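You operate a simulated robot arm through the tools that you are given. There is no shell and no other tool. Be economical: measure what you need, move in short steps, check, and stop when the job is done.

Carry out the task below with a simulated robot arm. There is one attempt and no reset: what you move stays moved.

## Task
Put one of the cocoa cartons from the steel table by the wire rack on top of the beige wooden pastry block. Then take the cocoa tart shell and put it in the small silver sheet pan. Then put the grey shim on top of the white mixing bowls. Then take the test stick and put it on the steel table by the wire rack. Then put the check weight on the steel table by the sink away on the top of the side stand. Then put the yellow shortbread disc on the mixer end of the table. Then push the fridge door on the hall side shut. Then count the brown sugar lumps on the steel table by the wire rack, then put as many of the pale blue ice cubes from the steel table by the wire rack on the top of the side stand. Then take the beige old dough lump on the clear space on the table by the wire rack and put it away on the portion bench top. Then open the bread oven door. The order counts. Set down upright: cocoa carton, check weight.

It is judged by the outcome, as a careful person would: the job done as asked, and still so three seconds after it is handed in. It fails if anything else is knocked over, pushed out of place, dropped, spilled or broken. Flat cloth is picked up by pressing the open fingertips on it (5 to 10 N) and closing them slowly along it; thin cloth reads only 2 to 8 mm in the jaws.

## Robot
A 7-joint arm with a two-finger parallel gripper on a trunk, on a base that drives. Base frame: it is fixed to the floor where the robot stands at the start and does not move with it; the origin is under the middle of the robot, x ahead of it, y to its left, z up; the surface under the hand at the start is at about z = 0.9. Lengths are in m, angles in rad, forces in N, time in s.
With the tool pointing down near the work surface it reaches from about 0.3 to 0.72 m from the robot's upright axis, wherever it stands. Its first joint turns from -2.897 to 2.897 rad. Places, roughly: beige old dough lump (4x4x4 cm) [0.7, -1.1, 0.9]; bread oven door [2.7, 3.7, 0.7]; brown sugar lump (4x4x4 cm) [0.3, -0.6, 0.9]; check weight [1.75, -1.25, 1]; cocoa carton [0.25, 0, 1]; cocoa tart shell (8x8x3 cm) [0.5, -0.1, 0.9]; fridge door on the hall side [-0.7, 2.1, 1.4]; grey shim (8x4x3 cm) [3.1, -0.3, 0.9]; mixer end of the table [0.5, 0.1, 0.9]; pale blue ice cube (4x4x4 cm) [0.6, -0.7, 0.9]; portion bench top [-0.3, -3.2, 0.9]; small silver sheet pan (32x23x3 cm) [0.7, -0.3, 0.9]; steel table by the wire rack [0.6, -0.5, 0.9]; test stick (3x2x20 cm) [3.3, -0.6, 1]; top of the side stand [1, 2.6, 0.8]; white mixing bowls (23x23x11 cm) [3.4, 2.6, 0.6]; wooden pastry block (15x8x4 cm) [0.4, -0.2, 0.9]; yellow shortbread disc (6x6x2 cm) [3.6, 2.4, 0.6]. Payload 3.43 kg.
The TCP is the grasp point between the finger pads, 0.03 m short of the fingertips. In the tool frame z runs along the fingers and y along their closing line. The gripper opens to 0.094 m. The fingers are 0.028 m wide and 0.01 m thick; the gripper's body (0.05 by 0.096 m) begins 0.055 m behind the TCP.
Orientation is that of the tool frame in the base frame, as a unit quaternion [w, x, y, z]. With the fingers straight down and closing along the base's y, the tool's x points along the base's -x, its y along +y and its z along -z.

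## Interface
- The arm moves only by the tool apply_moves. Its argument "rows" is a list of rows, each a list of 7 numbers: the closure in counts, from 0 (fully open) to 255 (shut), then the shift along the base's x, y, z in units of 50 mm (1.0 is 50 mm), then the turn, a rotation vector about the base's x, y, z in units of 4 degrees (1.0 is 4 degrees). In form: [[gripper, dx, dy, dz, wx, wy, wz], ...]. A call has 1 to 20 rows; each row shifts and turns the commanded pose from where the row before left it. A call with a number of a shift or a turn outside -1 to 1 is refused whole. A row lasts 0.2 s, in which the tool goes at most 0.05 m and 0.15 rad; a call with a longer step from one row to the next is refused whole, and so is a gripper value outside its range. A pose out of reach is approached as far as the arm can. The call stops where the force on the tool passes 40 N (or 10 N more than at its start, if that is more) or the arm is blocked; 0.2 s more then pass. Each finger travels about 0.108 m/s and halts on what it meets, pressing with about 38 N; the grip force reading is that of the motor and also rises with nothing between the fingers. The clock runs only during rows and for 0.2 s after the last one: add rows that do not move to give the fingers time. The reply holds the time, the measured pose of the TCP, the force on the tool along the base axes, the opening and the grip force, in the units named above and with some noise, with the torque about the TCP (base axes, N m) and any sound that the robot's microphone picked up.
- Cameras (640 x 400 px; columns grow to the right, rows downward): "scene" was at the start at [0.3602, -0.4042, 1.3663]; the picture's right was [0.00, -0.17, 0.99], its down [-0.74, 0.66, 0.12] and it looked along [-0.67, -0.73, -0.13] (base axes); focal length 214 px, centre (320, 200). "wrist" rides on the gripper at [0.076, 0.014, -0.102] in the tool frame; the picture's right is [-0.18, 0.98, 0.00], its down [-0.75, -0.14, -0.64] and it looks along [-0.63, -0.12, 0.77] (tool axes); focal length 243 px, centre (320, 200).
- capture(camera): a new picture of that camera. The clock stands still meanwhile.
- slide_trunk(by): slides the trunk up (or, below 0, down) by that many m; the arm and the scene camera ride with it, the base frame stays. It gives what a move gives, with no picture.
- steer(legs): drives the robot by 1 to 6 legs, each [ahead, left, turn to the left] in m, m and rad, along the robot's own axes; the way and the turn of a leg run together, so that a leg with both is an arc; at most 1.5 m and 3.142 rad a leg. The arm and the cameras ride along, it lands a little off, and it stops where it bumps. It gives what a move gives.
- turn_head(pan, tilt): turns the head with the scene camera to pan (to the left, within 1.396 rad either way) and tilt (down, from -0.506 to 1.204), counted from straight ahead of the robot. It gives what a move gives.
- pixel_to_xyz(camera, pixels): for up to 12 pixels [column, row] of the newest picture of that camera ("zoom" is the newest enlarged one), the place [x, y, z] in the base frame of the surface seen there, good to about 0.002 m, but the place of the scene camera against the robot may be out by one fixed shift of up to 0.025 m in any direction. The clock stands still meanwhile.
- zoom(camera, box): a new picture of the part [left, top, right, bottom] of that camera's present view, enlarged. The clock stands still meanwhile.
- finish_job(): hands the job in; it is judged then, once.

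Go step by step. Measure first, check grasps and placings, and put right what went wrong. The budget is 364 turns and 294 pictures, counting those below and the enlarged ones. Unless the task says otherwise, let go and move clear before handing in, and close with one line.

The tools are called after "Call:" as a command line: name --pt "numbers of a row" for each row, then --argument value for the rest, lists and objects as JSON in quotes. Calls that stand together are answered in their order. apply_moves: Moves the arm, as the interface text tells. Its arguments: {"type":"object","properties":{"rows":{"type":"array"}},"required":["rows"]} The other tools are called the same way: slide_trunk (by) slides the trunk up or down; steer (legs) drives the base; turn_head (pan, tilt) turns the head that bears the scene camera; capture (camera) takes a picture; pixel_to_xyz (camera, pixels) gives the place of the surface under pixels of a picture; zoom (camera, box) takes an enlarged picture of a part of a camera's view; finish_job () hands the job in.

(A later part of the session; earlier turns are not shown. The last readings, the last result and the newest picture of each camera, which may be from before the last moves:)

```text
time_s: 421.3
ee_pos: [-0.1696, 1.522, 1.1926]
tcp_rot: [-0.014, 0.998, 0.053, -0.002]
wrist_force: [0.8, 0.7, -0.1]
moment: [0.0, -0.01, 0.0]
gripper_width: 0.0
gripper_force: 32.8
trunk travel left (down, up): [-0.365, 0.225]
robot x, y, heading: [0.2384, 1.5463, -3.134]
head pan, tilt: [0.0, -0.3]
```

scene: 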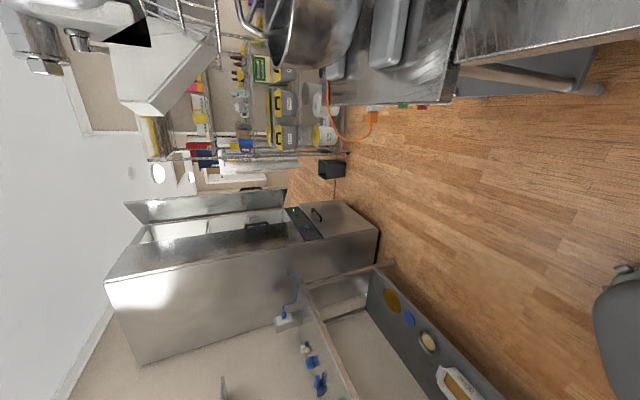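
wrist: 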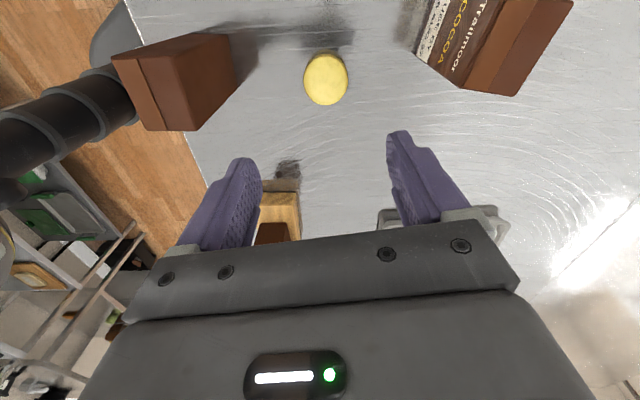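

Pitch the tool to ~80° forward (toward −x), raise a bit, and view the door.

Call:
apply_moves --pt "255 -0.15 0 0 0 1 0" --pt "255 -0.15 0 0 0 1 0" --pt "255 -0.15 0 0 0 1 0" --pt "255 -0.15 0 0 0 1 0" --pt "255 -0.15 0 0 0 1 0" --pt "255 -0.15 0 0 0 1 0" --pt "255 -0.15 0 0 0 1 0" --pt "255 -0.15 0 0 0 1 0" --pt "255 -0.15 0 0 0 1 0" --pt "255 -0.15 0 0 0 1 0" --pt "255 -0.15 0 0 0 1 0" --pt "255 -0.15 0 0 0 1 0" --pt "255 -0.15 0 0 0 1 0" --pt "255 -0.15 0 0 0 1 0" --pt "255 -0.15 0 0 0 1 0" --pt "255 -0.15 0 0 0 1 0" --pt "255 -0.15 0 0 0 1 0" --pt "255 -0.15 0 0 0 1 0" --pt "255 0 0 0 0 1 0" --pt "255 0 0 0 0 1 0"

Call:
slide_trunk --by 0.18

Call:
turn_head --pan 0 --tilt 0.3

Call:
capture --camera "scene"

```text
time_s: 425.5
ee_pos: [-0.3031, 1.5234, 1.1911]
tcp_rot: [-0.045, 0.763, 0.031, -0.645]
wrist_force: [-0.2, -0.1, 0.3]
moment: [-0.03, 0.05, 0.0]
gripper_width: 0.0
gripper_force: 33.0
trunk travel left (down, up): [-0.365, 0.225]
robot x, y, heading: [0.2361, 1.5457, -3.136]
head pan, tilt: [0.0, -0.3]
```

```text
time_s: 427.5
ee_pos: [-0.304, 1.5219, 1.3715]
tcp_rot: [-0.045, 0.764, 0.032, -0.643]
wrist_force: [-0.6, -0.2, 0.2]
moment: [0.01, -0.01, 0.02]
gripper_width: 0.0
gripper_force: 32.8
trunk travel left (down, up): [-0.545, 0.045]
robot x, y, heading: [0.2366, 1.5441, -3.131]
head pan, tilt: [0.0, -0.3]
```

```text
time_s: 428.5
ee_pos: [-0.3043, 1.5226, 1.3713]
tcp_rot: [-0.045, 0.763, 0.031, -0.644]
wrist_force: [0.4, 0.9, -0.3]
moment: [0.02, 0.01, 0.0]
gripper_width: 0.0
gripper_force: 33.2
trunk travel left (down, up): [-0.545, 0.045]
robot x, y, heading: [0.2346, 1.5456, -3.134]
head pan, tilt: [0.0, 0.3]
```

```text
144 pictures are left
```

scene: 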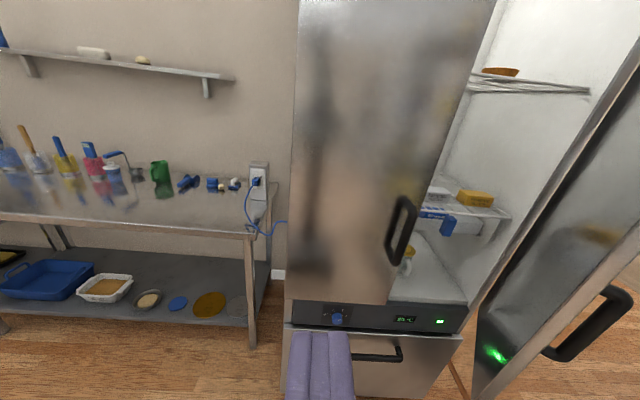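

The door's inner face is visible from here; I must push from its outer (north-east) side. Check handle height and rack clearance.

Call:
pixel_to_xyz --camera "scene" --pixels '[[605, 300], [565, 350], [630, 60], [480, 370], [520, 260], [580, 150], [475, 330], [402, 230]]'

Call:
steer --legs '[[0.08, -0.29, 0]]'

Call:
turn_head --pan -0.5 --tilt 0.3

Call:
capture --camera "scene"

```text
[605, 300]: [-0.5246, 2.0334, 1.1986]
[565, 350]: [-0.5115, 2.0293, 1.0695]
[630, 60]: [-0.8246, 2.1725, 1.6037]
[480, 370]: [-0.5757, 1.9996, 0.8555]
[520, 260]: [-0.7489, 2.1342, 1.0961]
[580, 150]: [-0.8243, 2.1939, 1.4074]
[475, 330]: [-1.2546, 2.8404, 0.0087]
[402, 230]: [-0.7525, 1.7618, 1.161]
```

```text
time_s: 430.6
ee_pos: [-0.3869, 1.8129, 1.3718]
tcp_rot: [-0.045, 0.763, 0.03, -0.645]
wrist_force: [0.7, 0.8, 0.1]
moment: [0.02, 0.03, 0.03]
gripper_width: 0.0
gripper_force: 33.4
trunk travel left (down, up): [-0.545, 0.045]
robot x, y, heading: [0.1559, 1.8329, -3.14]
head pan, tilt: [0.0, 0.3]
```

```text
time_s: 431.5
ee_pos: [-0.386, 1.8143, 1.3716]
tcp_rot: [-0.046, 0.763, 0.031, -0.644]
wrist_force: [0.0, 0.2, 0.6]
moment: [0.0, 0.03, 0.01]
gripper_width: 0.0
gripper_force: 33.2
trunk travel left (down, up): [-0.545, 0.045]
robot x, y, heading: [0.1519, 1.8298, -3.133]
head pan, tilt: [-0.499, 0.3]
```

```text
143 pictures are left
```

scene: 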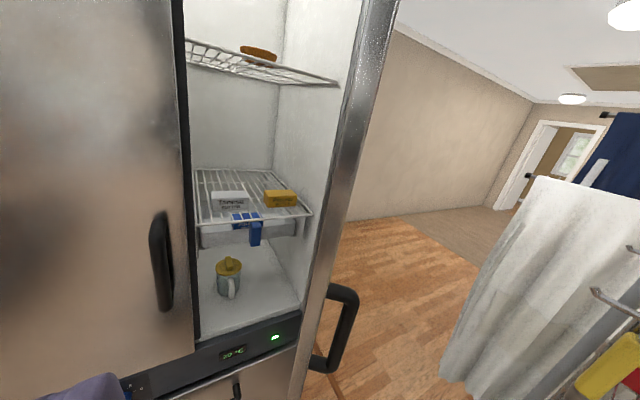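

Call:
pixel_to_xyz --camera "scene" --pixels '[[540, 280], [480, 330], [530, 190], [600, 100], [610, 300], [345, 200], [300, 350], [340, 330]]'

```text
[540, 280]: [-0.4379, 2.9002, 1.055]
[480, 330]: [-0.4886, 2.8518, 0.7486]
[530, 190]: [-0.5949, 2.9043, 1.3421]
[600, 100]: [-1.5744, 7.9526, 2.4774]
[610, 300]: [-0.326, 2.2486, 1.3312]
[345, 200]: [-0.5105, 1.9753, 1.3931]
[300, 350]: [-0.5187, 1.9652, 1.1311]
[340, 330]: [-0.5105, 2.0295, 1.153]
```

Move the closed hand sideways to y≈2.13 (staying east of the door edge at x≈−0.50).

Call:
apply_moves --pt "255 0.2 0.6 0 0 0 0" --pt "255 0 0.9 0 0 0 0" --pt "255 0 0.9 0 0 0 0" --pt "255 0 0.9 0 0 0 0" --pt "255 0 0.9 0 0 0 0" --pt "255 0 0.9 0 0 0 0" --pt "255 0 0.9 0 0 0 0" --pt "255 0 0 0 0 0 0"

Call:
turn_head --pan 0.2 --tilt 0.4

Call:
capture --camera "scene"

```text
time_s: 433.3
ee_pos: [-0.3754, 2.1128, 1.3749]
tcp_rot: [-0.046, 0.763, 0.031, -0.644]
wrist_force: [0.4, -0.1, 0.0]
moment: [0.0, 0.02, 0.0]
gripper_width: 0.0002
gripper_force: 32.8
trunk travel left (down, up): [-0.545, 0.045]
robot x, y, heading: [0.1539, 1.8334, -3.139]
head pan, tilt: [-0.499, 0.3]
```

```text
time_s: 434.4
ee_pos: [-0.3754, 2.1125, 1.3737]
tcp_rot: [-0.046, 0.762, 0.03, -0.645]
wrist_force: [0.1, 0.2, -0.4]
moment: [0.03, 0.03, 0.02]
gripper_width: 0.0
gripper_force: 33.5
trunk travel left (down, up): [-0.545, 0.045]
robot x, y, heading: [0.1545, 1.8346, -3.136]
head pan, tilt: [0.201, 0.4]
```

```text
142 pictures are left
```

scene: 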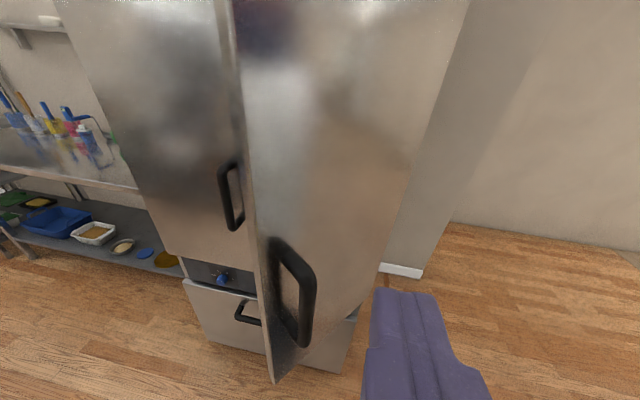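

The outer face is now in view. Measure it.

Call:
pixel_to_xyz --camera "scene" --pixels '[[245, 150], [290, 150], [330, 150], [370, 150], [410, 150], [300, 80], [400, 80], [310, 280], [262, 300], [420, 310]]'

```text
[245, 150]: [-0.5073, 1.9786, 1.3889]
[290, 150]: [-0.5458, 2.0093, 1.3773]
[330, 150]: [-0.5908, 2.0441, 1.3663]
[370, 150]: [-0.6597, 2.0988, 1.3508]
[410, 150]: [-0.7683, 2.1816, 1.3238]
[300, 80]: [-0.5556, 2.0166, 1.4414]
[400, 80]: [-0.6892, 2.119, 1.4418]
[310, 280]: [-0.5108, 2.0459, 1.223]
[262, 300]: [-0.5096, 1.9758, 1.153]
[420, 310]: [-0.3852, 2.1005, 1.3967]
```

Outer face runs from (−0.50,1.97) to (−0.77,2.18). Drive forward 0.17 m, then push along an arc to close it.

Call:
steer --legs '[[0.17, 0, 0]]'

Call:
apply_moves --pt "255 0 -0.7 0 0 0 0" --pt "255 0 -0.7 0 0 0 0" --pt "255 0 -0.5 0 0 0 0" --pt "255 -0.45 -0.46 0 0 0 0" --pt "255 -0.45 -0.46 0 0 0 0" --pt "255 -0.53 -0.34 0 0 0 0" --pt "255 -0.53 -0.34 0 0 0 0" --pt "255 0 0 0 0 0 0"

Call:
capture --camera "scene"

```text
time_s: 435.8
ee_pos: [-0.5458, 2.1118, 1.3731]
tcp_rot: [-0.046, 0.763, 0.031, -0.644]
wrist_force: [0.1, 0.3, -0.9]
moment: [0.0, 0.04, 0.01]
gripper_width: 0.0002
gripper_force: 33.1
trunk travel left (down, up): [-0.545, 0.045]
robot x, y, heading: [-0.0179, 1.8336, -3.132]
head pan, tilt: [0.201, 0.4]
```

```text
time_s: 437.6
ee_pos: [-0.6443, 1.9395, 1.3732]
tcp_rot: [-0.045, 0.763, 0.031, -0.645]
wrist_force: [0.2, 0.4, -0.9]
moment: [0.0, 0.01, 0.0]
gripper_width: 0.0001
gripper_force: 32.9
trunk travel left (down, up): [-0.545, 0.045]
robot x, y, heading: [-0.0191, 1.8329, -3.133]
head pan, tilt: [0.201, 0.4]
```

```text
141 pictures are left
```

scene: 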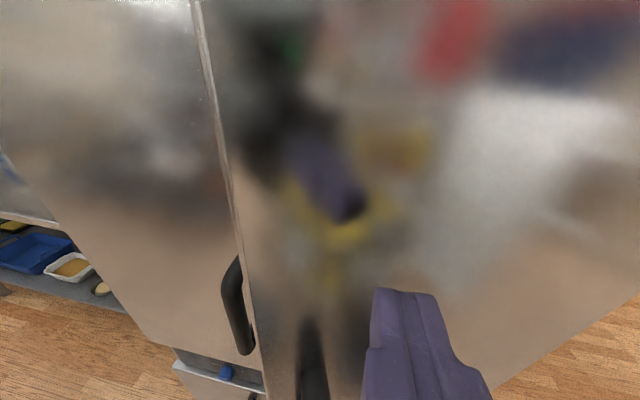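

The door is swinging shut. Continue pushing until it seats.

Call:
apply_moves --pt "255 -0.6 -0.2 0 0 0 0" --pt "255 -0.5 -0.15 0 0 0 0" --pt "255 -0.4 -0.05 0 0 0 0" --pt "255 -0.3 0 0 0 0 0" --pt "255 -0.2 0 0 0 0 0" --pt "255 0 0 0 0 0 0"

Call:
capture --camera "scene"

```text
time_s: 439.0
ee_pos: [-0.7445, 1.9168, 1.3736]
tcp_rot: [-0.046, 0.763, 0.031, -0.644]
wrist_force: [0.0, -0.6, 0.0]
moment: [0.01, 0.03, 0.0]
gripper_width: 0.0001
gripper_force: 33.0
trunk travel left (down, up): [-0.545, 0.045]
robot x, y, heading: [-0.0155, 1.835, -3.133]
head pan, tilt: [0.201, 0.4]
```

```text
140 pictures are left
```

scene: 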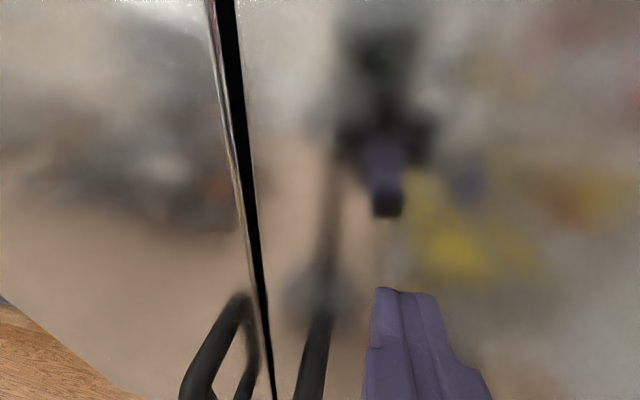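

Push a little further until a firm contact is felt.

Call:
apply_moves --pt "255 -0.2 0 0 0 0 0" --pt "255 -0.2 0 0 0 0 0" --pt "255 -0.2 0 0 0 0 0" --pt "255 -0.2 0 0 0 0 0" --pt "255 0 0 0 0 0 0"

Call:
pixel_to_xyz --camera "scene" --pixels '[[200, 100], [300, 200], [500, 300], [150, 250], [600, 200]]'

```text
time_s: 440.1
ee_pos: [-0.7736, 1.9171, 1.3739]
tcp_rot: [-0.046, 0.765, 0.031, -0.642]
wrist_force: [29.0, -1.9, 8.5]
moment: [-0.04, 0.55, 0.08]
gripper_width: 0.0
gripper_force: 33.3
trunk travel left (down, up): [-0.545, 0.045]
robot x, y, heading: [-0.0139, 1.8348, -3.138]
head pan, tilt: [0.201, 0.4]
stopped in row 5: the force on the tool passed its limit at 43 N (the readings are from after the stop); the commanded pose is now the measured one
```

```text
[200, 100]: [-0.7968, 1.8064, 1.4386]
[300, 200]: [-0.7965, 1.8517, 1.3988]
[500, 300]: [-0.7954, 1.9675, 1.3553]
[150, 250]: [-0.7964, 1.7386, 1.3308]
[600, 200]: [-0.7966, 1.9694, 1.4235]
```

Firmly closed (both doors flush at x≈−0.797). Retract and verify.

Call:
apply_moves --pt "255 0.4 0 0 0 0 0" --pt "255 0.8 0 0 0 0 0" --pt "255 0.8 0 0 0 0 0" --pt "255 0.8 0 0 0 0 0" --pt "255 0.8 -0.3 0 0 0 0" --pt "255 0.8 -0.5 0 0 0 0" --pt "255 0 0 0 0 0 0"

Call:
steer --legs '[[-0.3, 0.25, 0]]'

Call:
turn_head --pan 0 --tilt 0.3

Call:
capture --camera "scene"

```text
time_s: 441.8
ee_pos: [-0.5605, 1.8758, 1.3687]
tcp_rot: [-0.046, 0.766, 0.03, -0.641]
wrist_force: [-0.9, 0.3, -1.5]
moment: [-0.02, 0.01, -0.03]
gripper_width: 0.0
gripper_force: 33.0
trunk travel left (down, up): [-0.545, 0.045]
robot x, y, heading: [-0.0143, 1.835, -3.135]
head pan, tilt: [0.201, 0.4]
```

```text
time_s: 444.2
ee_pos: [-0.2613, 1.629, 1.3694]
tcp_rot: [-0.046, 0.765, 0.03, -0.641]
wrist_force: [0.1, -0.6, 0.0]
moment: [-0.01, 0.01, 0.02]
gripper_width: 0.0
gripper_force: 33.2
trunk travel left (down, up): [-0.545, 0.045]
robot x, y, heading: [0.2818, 1.5855, -3.137]
head pan, tilt: [0.201, 0.4]
```

```text
time_s: 444.9
ee_pos: [-0.263, 1.6304, 1.3703]
tcp_rot: [-0.045, 0.766, 0.031, -0.641]
wrist_force: [0.8, 0.5, 0.2]
moment: [0.03, -0.01, 0.02]
gripper_width: 0.0
gripper_force: 33.1
trunk travel left (down, up): [-0.545, 0.045]
robot x, y, heading: [0.2799, 1.5855, -3.141]
head pan, tilt: [0.0, 0.3]
```

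```text
139 pictures are left
```

scene: 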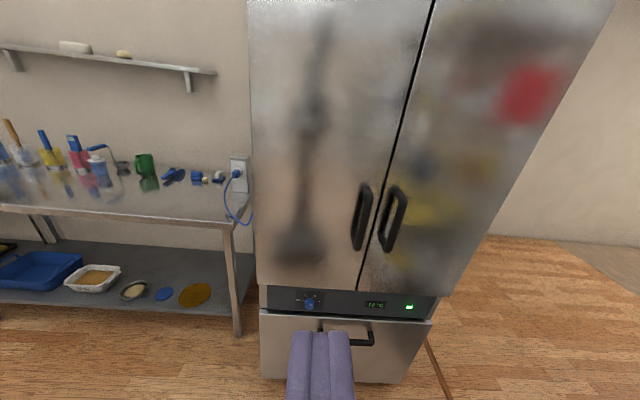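

Fridge is shut. I've consistently counted 3 brown lumps, so 3 ice cubes go to the side stand. Restore the vertical tool and turn to heading 0.

Call:
apply_moves --pt "255 0.13 0 0 0 -1 0" --pt "255 0.13 0 0 0 -1 0" --pt "255 0.13 0 0 0 -1 0" --pt "255 0.13 0 0 0 -1 0" --pt "255 0.13 0 0 0 -1 0" --pt "255 0.13 0 0 0 -1 0" --pt "255 0.13 0 0 0 -1 0" --pt "255 0.13 0 0 0 -1 0" --pt "255 0.13 0 0 0 -1 0" --pt "255 0.13 0 0 0 -1 0" --pt "255 0.13 0 0 0 -1 0" --pt "255 0.13 0 0 0 -1 0" --pt "255 0.13 0 0 0 -1 0" --pt "255 0.13 0 0 0 -1 0" --pt "255 0.13 0 0 0 -1 0" --pt "255 0.13 0 0 0 -1 0" --pt "255 0.13 0 0 0 -1 0" --pt "255 0.13 0 0 0 -1 0" --pt "255 0.13 0 0 0 -1 0" --pt "0 0.13 0 0 0 -1 0"

Call:
slide_trunk --by -0.18

Call:
steer --legs '[[0, 0.0, 3.14], [-0.7, 0, 0], [0, -1.15, 0], [0, -1.12, 0]]'

```text
time_s: 449.1
ee_pos: [-0.1324, 1.629, 1.3691]
tcp_rot: [-0.016, 0.998, 0.054, 0.003]
wrist_force: [0.1, -0.1, -0.5]
moment: [0.01, -0.03, 0.02]
gripper_width: 0.0811
gripper_force: 0.0
trunk travel left (down, up): [-0.545, 0.045]
robot x, y, heading: [0.2767, 1.5866, -3.133]
head pan, tilt: [0.0, 0.3]
```

```text
time_s: 451.1
ee_pos: [-0.1316, 1.6284, 1.1878]
tcp_rot: [-0.016, 0.999, 0.052, 0.001]
wrist_force: [1.1, 0.3, 0.3]
moment: [0.02, 0.01, 0.02]
gripper_width: 0.0941
gripper_force: 0.0
trunk travel left (down, up): [-0.365, 0.225]
robot x, y, heading: [0.2781, 1.5865, -3.137]
head pan, tilt: [0.0, 0.3]
```

```text
time_s: 473.1
ee_pos: [0.022, -0.7421, 1.1893]
tcp_rot: [-0.002, -0.059, 0.998, -0.015]
wrist_force: [0.7, 0.5, -0.6]
moment: [0.04, -0.01, -0.03]
gripper_width: 0.094
gripper_force: 0.0
trunk travel left (down, up): [-0.365, 0.225]
robot x, y, heading: [-0.3901, -0.7029, 0.018]
head pan, tilt: [0.0, 0.3]
```

Drive forward toward the first ice cube at ≈(0.63,−0.71) and view.

Call:
steer --legs '[[0.36, 0, 0]]'

Call:
turn_head --pan 0 --tilt -0.3

Call:
capture --camera "scene"

Call:
capture --camera "wrist"

```text
time_s: 475.5
ee_pos: [0.3857, -0.7363, 1.1881]
tcp_rot: [-0.002, -0.058, 0.998, -0.016]
wrist_force: [0.7, -0.5, -0.8]
moment: [-0.01, 0.04, -0.01]
gripper_width: 0.0942
gripper_force: 0.1
trunk travel left (down, up): [-0.365, 0.225]
robot x, y, heading: [-0.026, -0.6993, 0.015]
head pan, tilt: [0.0, 0.3]
```

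```text
time_s: 476.5
ee_pos: [0.385, -0.7367, 1.1877]
tcp_rot: [-0.002, -0.057, 0.998, -0.015]
wrist_force: [0.1, -0.1, -0.3]
moment: [0.01, -0.02, 0.0]
gripper_width: 0.0942
gripper_force: 0.0
trunk travel left (down, up): [-0.365, 0.225]
robot x, y, heading: [-0.0288, -0.6971, 0.017]
head pan, tilt: [0.0, -0.3]
```

```text
138 pictures are left
```

scene: 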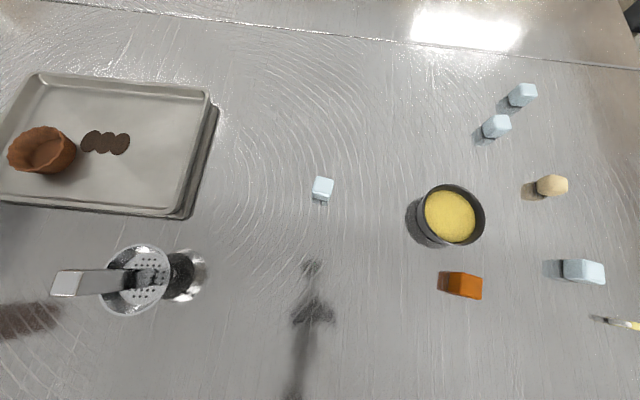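

```text
137 pictures are left
```

wrist: 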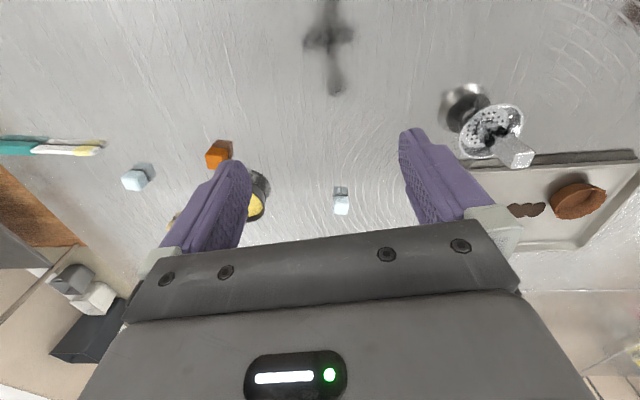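

Call:
zoom --camera "wrist" --box '[300, 160, 380, 230]'

Call:
pixel_to_xyz --camera "wrist" --pixels '[[341, 200], [335, 192], [348, 192], [336, 210], [347, 210], [137, 179], [341, 188]]'

Call:
pixel_to_xyz --camera "scene" --pixels '[[322, 185], [496, 124], [522, 92], [583, 270], [552, 184], [322, 192], [496, 130]]'

```text
5.71 times, centred on (340, 195) of wrist
```

zoom: 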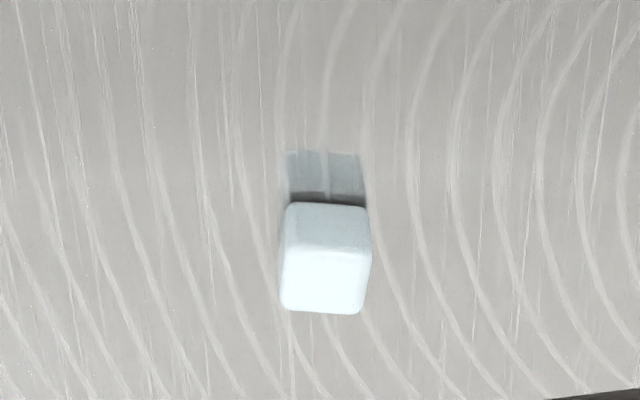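

```text
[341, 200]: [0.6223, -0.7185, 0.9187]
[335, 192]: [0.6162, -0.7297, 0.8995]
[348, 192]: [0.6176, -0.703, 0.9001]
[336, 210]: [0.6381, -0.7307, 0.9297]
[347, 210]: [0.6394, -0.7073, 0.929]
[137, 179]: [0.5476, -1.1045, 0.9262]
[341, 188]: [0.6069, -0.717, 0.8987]
```

```text
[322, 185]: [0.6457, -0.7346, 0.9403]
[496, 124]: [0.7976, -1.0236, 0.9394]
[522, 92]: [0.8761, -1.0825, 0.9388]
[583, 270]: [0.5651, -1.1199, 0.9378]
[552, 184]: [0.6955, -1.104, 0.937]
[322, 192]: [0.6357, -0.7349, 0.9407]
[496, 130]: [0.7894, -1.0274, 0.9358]
```

Cube 1 centre ≈(0.637,−0.718), ~3 cm. Move over it and descend.

Call:
apply_moves --pt "60 0.84 0.062 0 0 0 0" --pt "60 0.84 0.062 0 0 0 0" --pt "60 0.84 0.062 0 0 0 0" --pt "60 0.84 0.062 0 0 0 0" --pt "60 0.84 0.062 0 0 0 0" --pt "60 0.84 0.062 0 0 0 0" --pt "60 0 0 -0.9 0 0 0" --pt "60 0 0 -0.9 0 0 0" --pt "60 0 0 -0.9 0 0 0" --pt "60 0 0 0 0 0 0"

Call:
capture --camera "wrist"

```text
time_s: 478.7
ee_pos: [0.6393, -0.7192, 1.0555]
tcp_rot: [-0.001, -0.057, 0.998, -0.015]
wrist_force: [0.0, -0.3, 0.8]
moment: [0.01, -0.01, 0.0]
gripper_width: 0.0719
gripper_force: 0.0
trunk travel left (down, up): [-0.365, 0.225]
robot x, y, heading: [-0.0288, -0.7001, 0.017]
head pan, tilt: [0.0, -0.3]
```

```text
135 pictures are left
```

wrist: 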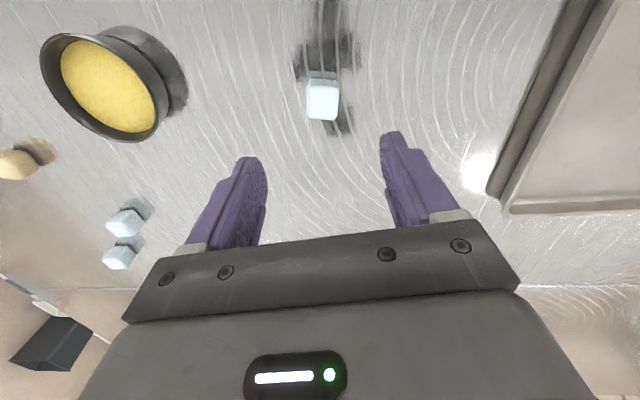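

Call:
apply_moves --pt "60 0 0 -0.8 0 0 0" --pt "60 0 0 -0.8 0 0 0" --pt "60 0 0 -0.76 0 0 0" --pt "60 0 0 0 0 0 0" --pt "110 0 0 0 0 0 0" --pt "160 0 0 0 0 0 0" --pt "200 0 0 0 0 0 0" --pt "200 0 0 0 0 0 0" --pt "200 0 0 0.5 0 0 0" --pt "200 0 0 0.9 0 0 0" --pt "200 0 0 0.9 0 0 0" --pt "200 0 0 0.9 0 0 0" --pt "200 0 0 0.9 0 0 0" --pt "200 0 0 0 0 0 0"

Call:
capture --camera "wrist"

```text
time_s: 481.7
ee_pos: [0.6383, -0.7205, 1.1411]
tcp_rot: [-0.003, -0.059, 0.998, -0.015]
wrist_force: [0.8, 0.2, -0.3]
moment: [-0.01, 0.0, -0.02]
gripper_width: 0.0294
gripper_force: 37.8
trunk travel left (down, up): [-0.365, 0.225]
robot x, y, heading: [-0.0269, -0.7002, 0.019]
head pan, tilt: [0.0, -0.3]
```

```text
134 pictures are left
```

wrist: 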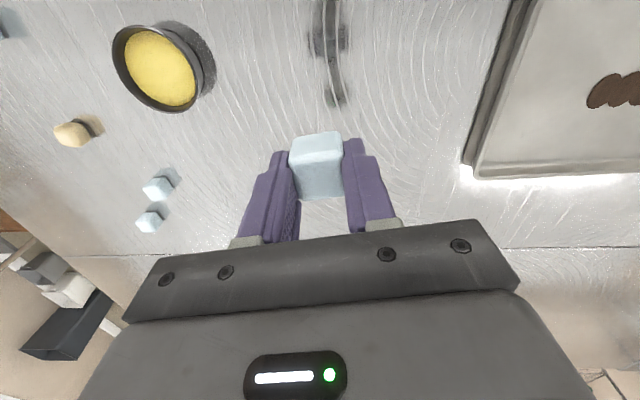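

Cube held. Retract and drive to the side stand.

Call:
apply_moves --pt "200 -0.85 0.1 0.3 0 0 0" --pt "200 -0.85 0.1 0.3 0 0 0" --pt "200 -0.85 0.1 0.3 0 0 0" --pt "200 -0.85 0.1 0 0 0 0" --pt "200 -0.85 0 0 0 0 0" --pt "200 0 0 0 0 0 0"

Call:
steer --legs '[[-0.38, 0, -0.018], [0, 1.15, 0], [0, 1.12, 0], [1.3, 0, 0], [0, 0, 1.57]]'

```text
time_s: 483.1
ee_pos: [0.4274, -0.698, 1.1851]
tcp_rot: [-0.002, -0.058, 0.998, -0.015]
wrist_force: [0.1, -0.6, -0.2]
moment: [0.01, -0.03, 0.04]
gripper_width: 0.0296
gripper_force: 37.6
trunk travel left (down, up): [-0.365, 0.225]
robot x, y, heading: [-0.0266, -0.6953, 0.014]
head pan, tilt: [0.0, -0.3]
```

```text
time_s: 506.1
ee_pos: [0.928, 1.988, 1.1853]
tcp_rot: [-0.01, 0.736, -0.677, 0.013]
wrist_force: [1.2, 0.1, -0.5]
moment: [0.02, -0.03, -0.01]
gripper_width: 0.0295
gripper_force: 38.1
trunk travel left (down, up): [-0.365, 0.225]
robot x, y, heading: [0.9127, 1.5367, 1.553]
head pan, tilt: [0.0, -0.3]
```

Call:
steer --legs '[[0.34, 0, 0.01]]'

Call:
slide_trunk --by -0.13

Call:
capture --camera "scene"

```text
time_s: 508.3
ee_pos: [0.9277, 2.3331, 1.185]
tcp_rot: [-0.009, 0.74, -0.672, 0.013]
wrist_force: [0.3, -0.7, -0.9]
moment: [-0.03, 0.0, 0.0]
gripper_width: 0.0297
gripper_force: 38.1
trunk travel left (down, up): [-0.365, 0.225]
robot x, y, heading: [0.9176, 1.8761, 1.567]
head pan, tilt: [0.0, -0.3]
```

```text
time_s: 509.9
ee_pos: [0.9271, 2.3331, 1.0555]
tcp_rot: [-0.01, 0.74, -0.672, 0.012]
wrist_force: [-0.4, 0.3, -0.2]
moment: [-0.03, 0.0, 0.0]
gripper_width: 0.0297
gripper_force: 38.5
trunk travel left (down, up): [-0.235, 0.355]
robot x, y, heading: [0.9144, 1.8823, 1.567]
head pan, tilt: [0.0, -0.3]
```

```text
133 pictures are left
```

scene: 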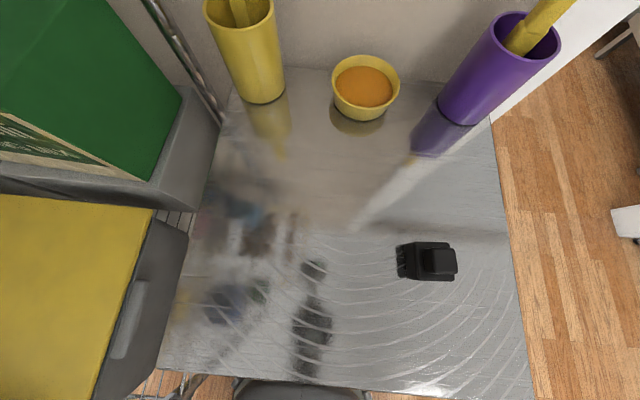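

Check the neighbouring bin's edge height/position and the weight.

Call:
pixel_to_xyz --camera "scene" --pixels '[[150, 215], [182, 245], [205, 130], [140, 330], [425, 260], [445, 255], [230, 330], [270, 330], [190, 360], [215, 110]]'

```text
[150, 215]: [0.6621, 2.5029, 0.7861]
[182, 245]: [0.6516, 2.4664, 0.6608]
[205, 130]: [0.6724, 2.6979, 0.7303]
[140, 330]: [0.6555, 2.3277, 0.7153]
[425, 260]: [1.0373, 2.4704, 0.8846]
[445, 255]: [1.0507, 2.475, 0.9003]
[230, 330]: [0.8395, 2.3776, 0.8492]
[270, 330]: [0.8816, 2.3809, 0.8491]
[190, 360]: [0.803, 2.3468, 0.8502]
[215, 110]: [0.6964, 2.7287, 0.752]
```

Call:
apply_moves --pt "200 -0.6 0.7 0 0 0 0" --pt "200 -0.6 0.7 0 0 0 0" --pt "200 -0.54 0.7 0 0 0 0" --pt "200 0 0 -0.9 0 0 0" --pt "200 0 0 -0.9 0 0 0" --pt "200 0 0 -0.9 0 0 0" --pt "200 0 0 -0.6 0 0 0" --pt "200 0 0 -0.16 0 0 0" --pt "200 0 0 -0.1 0 0 0" --pt "200 0 0 0 0 0 0"

```text
time_s: 512.1
ee_pos: [0.8412, 2.437, 0.8776]
tcp_rot: [-0.01, 0.74, -0.672, 0.012]
wrist_force: [0.4, -0.4, 0.3]
moment: [-0.01, 0.01, 0.0]
gripper_width: 0.0292
gripper_force: 37.7
trunk travel left (down, up): [-0.235, 0.355]
robot x, y, heading: [0.9194, 1.8806, 1.567]
head pan, tilt: [0.0, -0.3]
```

Call:
apply_moves --pt "200 0 0 -0.06 0 0 0" --pt "180 0 0 0 0 0 0" --pt "140 0 0 0 0 0 0" --pt "100 0 0 0 0 0 0" --pt "90 0 0 0 0 0 0" --pt "90 0 0 0.6 0 0 0" --pt "90 0 0 0.9 0 0 0" --pt "90 0 0 0.9 0 0 0" --pt "90 0 -0.5 0.8 0 0 0" --pt "90 0.8 -0.5 0 0 0 0" --pt "90 0.8 -0.5 0 0 0 0" --pt "90 0 -0.5 0 0 0 0" --pt "90 0 0 0 0 0 0"

Call:
capture --camera "scene"

```text
time_s: 514.9
ee_pos: [0.9173, 2.3389, 1.034]
tcp_rot: [-0.01, 0.74, -0.672, 0.012]
wrist_force: [-0.4, -0.9, 0.1]
moment: [0.0, 0.0, 0.0]
gripper_width: 0.0607
gripper_force: 0.2
trunk travel left (down, up): [-0.235, 0.355]
robot x, y, heading: [0.9198, 1.8788, 1.568]
head pan, tilt: [0.0, -0.3]
```

```text
132 pictures are left
```

scene: 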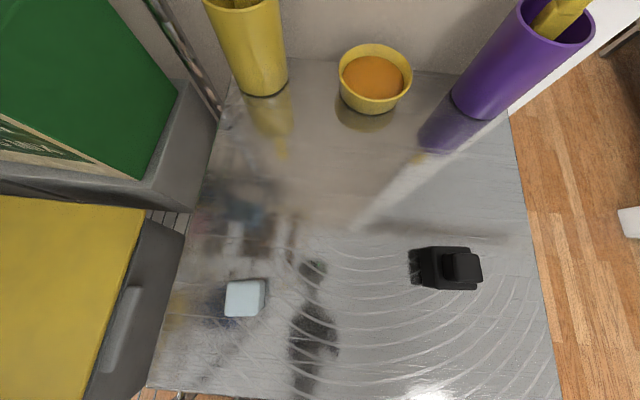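

Cube 1 placed. Return for the cube at ≈(0.555,−1.10) from the west side.

Call:
slide_trunk --by 0.13

Call:
steer --legs '[[-0.34, 0, 0], [0, 0, -1.568], [-1.31, 0, 0]]'

Call:
steer --legs '[[0, -1.3, 0], [0, -1.3, 0]]'

Call:
steer --legs '[[0.34, 0, 0]]'

Call:
capture --camera "wrist"

```text
time_s: 516.5
ee_pos: [0.9186, 2.3395, 1.1639]
tcp_rot: [-0.009, 0.74, -0.672, 0.013]
wrist_force: [0.4, 1.1, -0.1]
moment: [0.01, 0.01, -0.03]
gripper_width: 0.0608
gripper_force: 0.0
trunk travel left (down, up): [-0.365, 0.225]
robot x, y, heading: [0.9185, 1.8829, 1.564]
head pan, tilt: [0.0, -0.3]
```

```text
time_s: 528.8
ee_pos: [0.0322, 1.5464, 1.1649]
tcp_rot: [-0.001, -0.06, 0.998, -0.016]
wrist_force: [0.7, -0.3, -0.2]
moment: [0.03, 0.02, -0.02]
gripper_width: 0.0607
gripper_force: 0.0
trunk travel left (down, up): [-0.365, 0.225]
robot x, y, heading: [-0.4266, 1.5361, 0.017]
head pan, tilt: [0.0, -0.3]
```

```text
time_s: 541.4
ee_pos: [0.0616, -1.0526, 1.1642]
tcp_rot: [-0.001, -0.054, 0.998, -0.016]
wrist_force: [-0.6, 0.2, 0.0]
moment: [-0.03, -0.03, 0.01]
gripper_width: 0.0607
gripper_force: 0.1
trunk travel left (down, up): [-0.365, 0.225]
robot x, y, heading: [-0.3957, -1.0569, 0.008]
head pan, tilt: [0.0, -0.3]
```

```text
time_s: 543.7
ee_pos: [0.404, -1.0535, 1.1638]
tcp_rot: [-0.002, -0.051, 0.999, -0.016]
wrist_force: [0.1, 0.1, 0.8]
moment: [0.01, 0.02, 0.0]
gripper_width: 0.0606
gripper_force: 0.0
trunk travel left (down, up): [-0.365, 0.225]
robot x, y, heading: [-0.0579, -1.0529, 0.002]
head pan, tilt: [0.0, -0.3]
```

```text
131 pictures are left
```

wrist: 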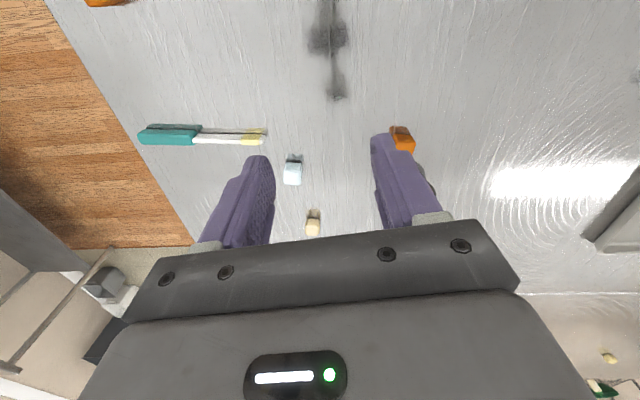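

Call:
zoom --camera "wrist" --box '[220, 110, 420, 240]'

Call:
pixel_to_xyz --camera "wrist" --pixels '[[286, 176], [301, 176], [293, 168], [293, 178], [287, 183], [300, 183], [262, 140], [402, 140], [313, 228]]'

```text
3.08 times, centred on (320, 175) of wrist
```

zoom: 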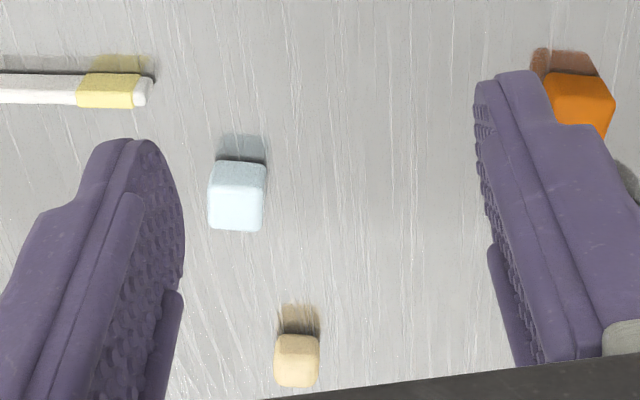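

```text
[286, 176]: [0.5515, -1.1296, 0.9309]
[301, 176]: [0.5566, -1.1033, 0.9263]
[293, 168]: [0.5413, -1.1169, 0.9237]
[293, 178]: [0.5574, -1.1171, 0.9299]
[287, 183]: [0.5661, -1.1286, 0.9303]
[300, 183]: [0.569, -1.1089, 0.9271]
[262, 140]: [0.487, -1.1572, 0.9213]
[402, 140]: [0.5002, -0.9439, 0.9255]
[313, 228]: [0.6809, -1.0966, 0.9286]
```

Cube 2 centre ≈(0.556,−1.118). Pick it.

Call:
apply_moves --pt "92 0.76 -0.32 0 0 0 0" --pt "92 0.76 -0.32 0 0 0 0" --pt "92 0.76 -0.32 0 0 0 0" --pt "92 0.76 -0.33 0 0 0 0" --pt "92 0 0 -0.9 0 0 0" --pt "92 0 0 -0.9 0 0 0" --pt "92 0 0 -0.9 0 0 0" --pt "92 0 0 0 0 0 0"

Call:
capture --camera "wrist"

```text
time_s: 545.5
ee_pos: [0.5534, -1.1184, 1.028]
tcp_rot: [-0.001, -0.051, 0.999, -0.017]
wrist_force: [-0.1, 0.3, 0.1]
moment: [0.0, -0.04, -0.01]
gripper_width: 0.0602
gripper_force: 0.0
trunk travel left (down, up): [-0.365, 0.225]
robot x, y, heading: [-0.0571, -1.0531, 0.002]
head pan, tilt: [0.0, -0.3]
```

```text
129 pictures are left
```

wrist: 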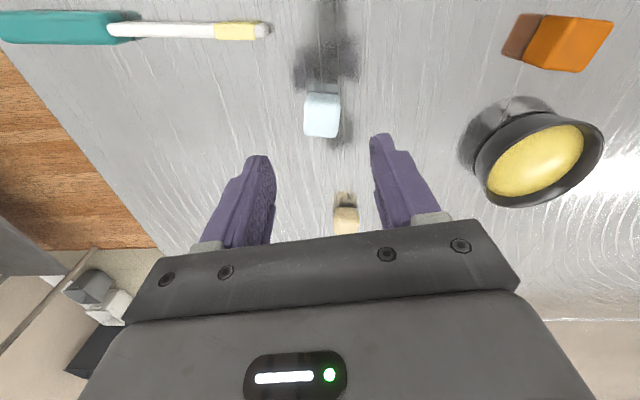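

Call:
apply_moves --pt "92 0.04 0 -0.9 0 0 0" --pt "92 0 0 -0.9 0 0 0" --pt "92 0 0 0 0 0 0" --pt "130 0 0 0 0 0 0" --pt "170 0 0 0 0 0 0" --pt "200 0 0 0 0 0 0" --pt "200 0 0 0 0 0 0" --pt "200 0 0 0.5 0 0 0" --pt "200 0 0 0.9 0 0 0" --pt "200 0 0 0.9 0 0 0" --pt "200 -0.5 0 0.8 0 0 0" --pt "200 -0.5 0.3 0.8 0 0 0" --pt "200 -0.8 0.4 0.3 0 0 0" --pt "200 -0.8 0.4 0 0 0 0" --pt "200 -0.4 0.2 0 0 0 0" --pt "200 0 0 0 0 0 0"

Call:
capture --camera "wrist"

```text
time_s: 548.9
ee_pos: [0.4075, -1.0521, 1.1505]
tcp_rot: [-0.001, -0.052, 0.999, -0.015]
wrist_force: [0.5, 0.6, 0.6]
moment: [-0.01, -0.02, 0.0]
gripper_width: 0.0294
gripper_force: 37.8
trunk travel left (down, up): [-0.365, 0.225]
robot x, y, heading: [-0.0549, -1.054, 0.01]
head pan, tilt: [0.0, -0.3]
```

```text
128 pictures are left
```

wrist: 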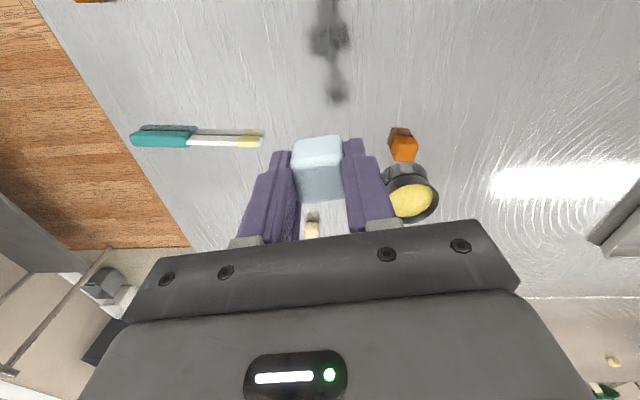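

Cube 2 held. Drive to the side stand again.

Call:
steer --legs '[[-0.36, 0, -0.008], [0, 1.3, 0], [0, 1.29, 0], [1.33, 0, 0], [0, 0, 1.565], [0.34, 0, 0]]'

Call:
slide_trunk --by -0.13

Call:
capture --camera "scene"

```text
time_s: 575.4
ee_pos: [0.9604, 2.3181, 1.1496]
tcp_rot: [-0.01, 0.731, -0.682, 0.012]
wrist_force: [0.7, 0.3, -0.5]
moment: [0.0, 0.02, 0.04]
gripper_width: 0.0296
gripper_force: 38.1
trunk travel left (down, up): [-0.365, 0.225]
robot x, y, heading: [0.945, 1.8536, 1.538]
head pan, tilt: [0.0, -0.3]
```

```text
time_s: 577.0
ee_pos: [0.9599, 2.3186, 1.02]
tcp_rot: [-0.01, 0.731, -0.682, 0.011]
wrist_force: [-0.3, -1.2, -0.7]
moment: [0.02, 0.01, 0.02]
gripper_width: 0.0295
gripper_force: 38.1
trunk travel left (down, up): [-0.235, 0.355]
robot x, y, heading: [0.9499, 1.8509, 1.539]
head pan, tilt: [0.0, -0.3]
```

```text
127 pictures are left
```

scene: 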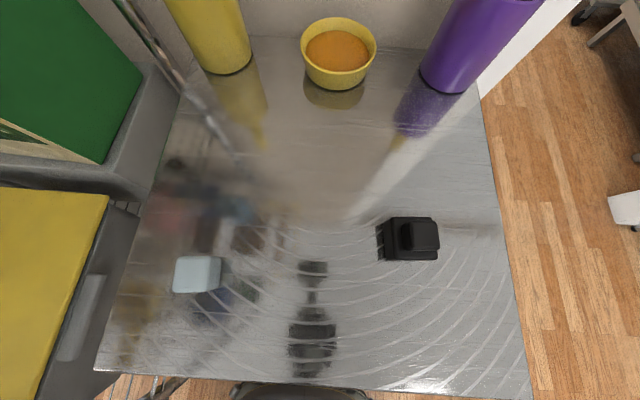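

Call:
apply_moves --pt "200 -0.17 0.7 0 0 0 0" --pt "200 -0.17 0.7 0 0 0 0" --pt "200 -0.16 0.64 0 0 0 0" --pt "200 0 0 -0.9 0 0 0" --pt "200 0 0 -0.9 0 0 0" --pt "200 0 0 -0.8 0 0 0" --pt "200 0 0 -0.16 0 0 0" --pt "200 0 0 -0.08 0 0 0" --pt "200 0 0 0 0 0 0"

```text
time_s: 579.0
ee_pos: [0.9352, 2.4216, 0.877]
tcp_rot: [-0.011, 0.731, -0.682, 0.012]
wrist_force: [1.2, 0.3, 5.4]
moment: [0.0, 0.11, 0.0]
gripper_width: 0.0295
gripper_force: 37.7
trunk travel left (down, up): [-0.235, 0.355]
robot x, y, heading: [0.946, 1.8566, 1.543]
head pan, tilt: [0.0, -0.3]
```

Call:
apply_moves --pt "180 0 0 0 0 0 0" --pt "140 0 0 0 0 0 0" --pt "100 0 0 0 0 0 0" --pt "92 0 0 0 0 0 0" --pt "92 0 0 0.6 0 0 0" --pt "92 0 0 0.9 0 0 0" --pt "92 0 0 0.9 0 0 0" --pt "92 0 -0.5 0.8 0 0 0" --pt "92 0 -0.8 0 0 0 0" --pt "92 0 -0.6 0 0 0 0" --pt "92 0 0 0 0 0 0"

Call:
capture --camera "scene"

Call:
slide_trunk --by 0.13

```text
time_s: 581.4
ee_pos: [0.935, 2.3245, 1.0381]
tcp_rot: [-0.01, 0.731, -0.682, 0.011]
wrist_force: [0.4, 0.2, 0.5]
moment: [0.01, 0.02, 0.01]
gripper_width: 0.0602
gripper_force: 0.1
trunk travel left (down, up): [-0.235, 0.355]
robot x, y, heading: [0.945, 1.8519, 1.541]
head pan, tilt: [0.0, -0.3]
```

```text
126 pictures are left
```

scene: 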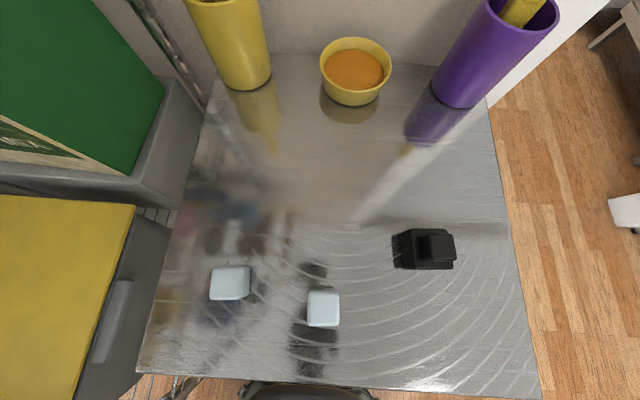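

```text
time_s: 582.9
ee_pos: [0.9342, 2.3261, 1.1693]
tcp_rot: [-0.01, 0.731, -0.682, 0.013]
wrist_force: [-0.3, -0.4, -0.1]
moment: [0.0, -0.01, -0.02]
gripper_width: 0.0599
gripper_force: 0.0
trunk travel left (down, up): [-0.365, 0.225]
robot x, y, heading: [0.946, 1.857, 1.541]
head pan, tilt: [0.0, -0.3]
```

Two cubes placed neatly. Fetch the third (≈(0.79,−1.01)) from the south side.

Call:
steer --legs '[[-0.32, 0, 0], [0, 0, -1.545], [-1.36, 0, 0], [0, -1.1, 0], [0, -1.1, 0], [0, -1.1, 0]]'

Call:
steer --legs '[[1.2, 0, 0], [0, 0, 1.57]]'

Call:
capture --camera "scene"

Call:
capture --camera "wrist"

```text
time_s: 610.9
ee_pos: [-0.0895, -1.6743, 1.1694]
tcp_rot: [-0.001, -0.04, 0.999, -0.016]
wrist_force: [0.4, 0.0, -0.4]
moment: [0.02, -0.01, 0.0]
gripper_width: 0.0598
gripper_force: 0.1
trunk travel left (down, up): [-0.365, 0.225]
robot x, y, heading: [-0.5584, -1.6892, -0.023]
head pan, tilt: [0.0, -0.3]
```

```text
time_s: 620.8
ee_pos: [0.6438, -1.2434, 1.1692]
tcp_rot: [-0.01, 0.726, -0.688, 0.013]
wrist_force: [-1.0, 0.4, -0.5]
moment: [-0.03, 0.01, -0.01]
gripper_width: 0.0598
gripper_force: 0.1
trunk travel left (down, up): [-0.365, 0.225]
robot x, y, heading: [0.6479, -1.7165, 1.528]
head pan, tilt: [0.0, -0.3]
```

```text
125 pictures are left
```

scene: 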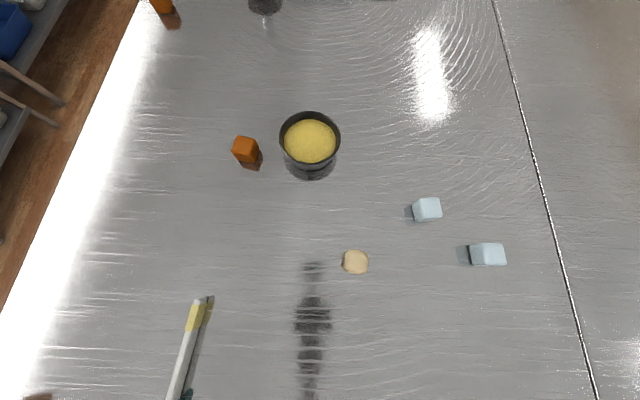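

```text
124 pictures are left
```

wrist: 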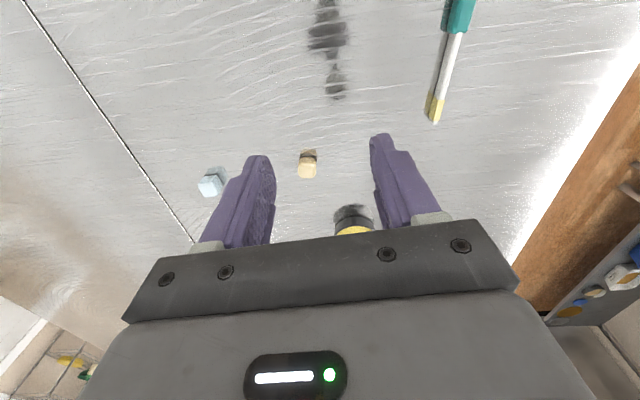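

Shift right 0.2 m and measure the nearer cube.

Call:
steer --legs '[[0.03, -0.22, 0.04]]'

Call:
capture --camera "wrist"

Call:
zoom --camera "wrist" --box '[270, 120, 400, 230]'

```text
time_s: 622.5
ee_pos: [0.8457, -1.2201, 1.169]
tcp_rot: [-0.01, 0.738, -0.674, 0.012]
wrist_force: [0.2, 0.1, -0.7]
moment: [-0.01, 0.1, 0.02]
gripper_width: 0.0601
gripper_force: 0.0
trunk travel left (down, up): [-0.365, 0.225]
robot x, y, heading: [0.866, -1.6896, 1.565]
head pan, tilt: [0.0, -0.3]
```

```text
123 pictures are left
```

wrist: 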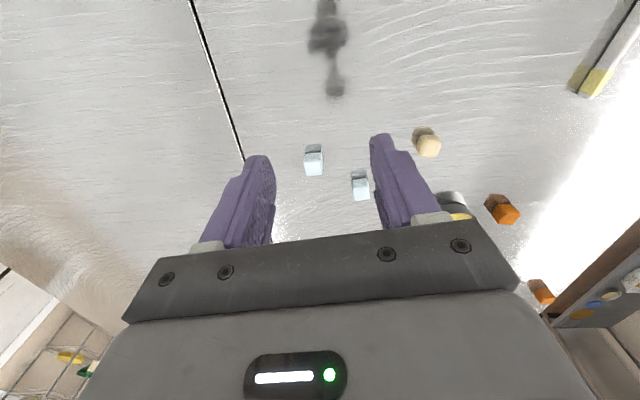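

```text
3.64 times, centred on (335, 175) of wrist
```

zoom: 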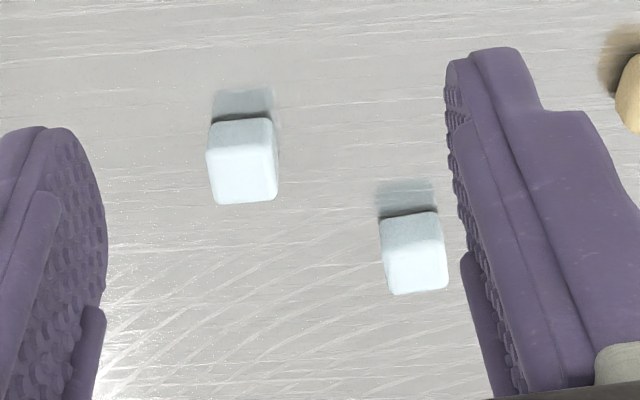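

Call:
pixel_to_xyz --camera "zoom" --pixels '[[242, 175], [212, 165], [272, 160], [215, 198], [275, 195], [242, 130], [415, 270], [390, 285], [440, 285]]'

```text
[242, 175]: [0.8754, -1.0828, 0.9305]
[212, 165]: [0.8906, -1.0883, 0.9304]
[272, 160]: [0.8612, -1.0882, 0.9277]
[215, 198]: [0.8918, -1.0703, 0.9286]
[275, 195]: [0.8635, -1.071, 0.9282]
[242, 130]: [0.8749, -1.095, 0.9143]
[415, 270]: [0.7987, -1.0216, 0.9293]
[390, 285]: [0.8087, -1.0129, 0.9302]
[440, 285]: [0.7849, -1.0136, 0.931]
```

Call:
apply_moves --pt "92 0.21 0.93 0 0 0 0" --pt "92 0.21 0.93 0 0 0 0" --pt "92 0.21 0.94 0 0 0 0" --pt "92 0 0 -0.9 0 0 0" --pt "92 0 0 -0.9 0 0 0" --pt "92 0 0 -0.9 0 0 0" --pt "92 0 0 0 0 0 0"

Call:
capture --camera "wrist"

```text
time_s: 624.1
ee_pos: [0.8774, -1.081, 1.0341]
tcp_rot: [-0.011, 0.738, -0.674, 0.012]
wrist_force: [-0.2, -0.8, -0.5]
moment: [0.02, 0.0, -0.02]
gripper_width: 0.0602
gripper_force: 0.0
trunk travel left (down, up): [-0.365, 0.225]
robot x, y, heading: [0.8661, -1.6925, 1.565]
head pan, tilt: [0.0, -0.3]
```

```text
121 pictures are left
```

wrist: 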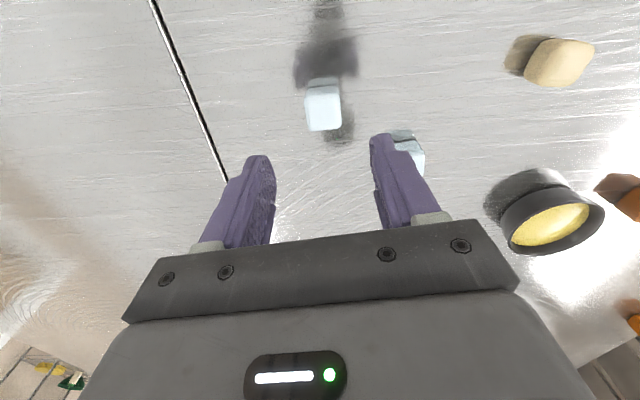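

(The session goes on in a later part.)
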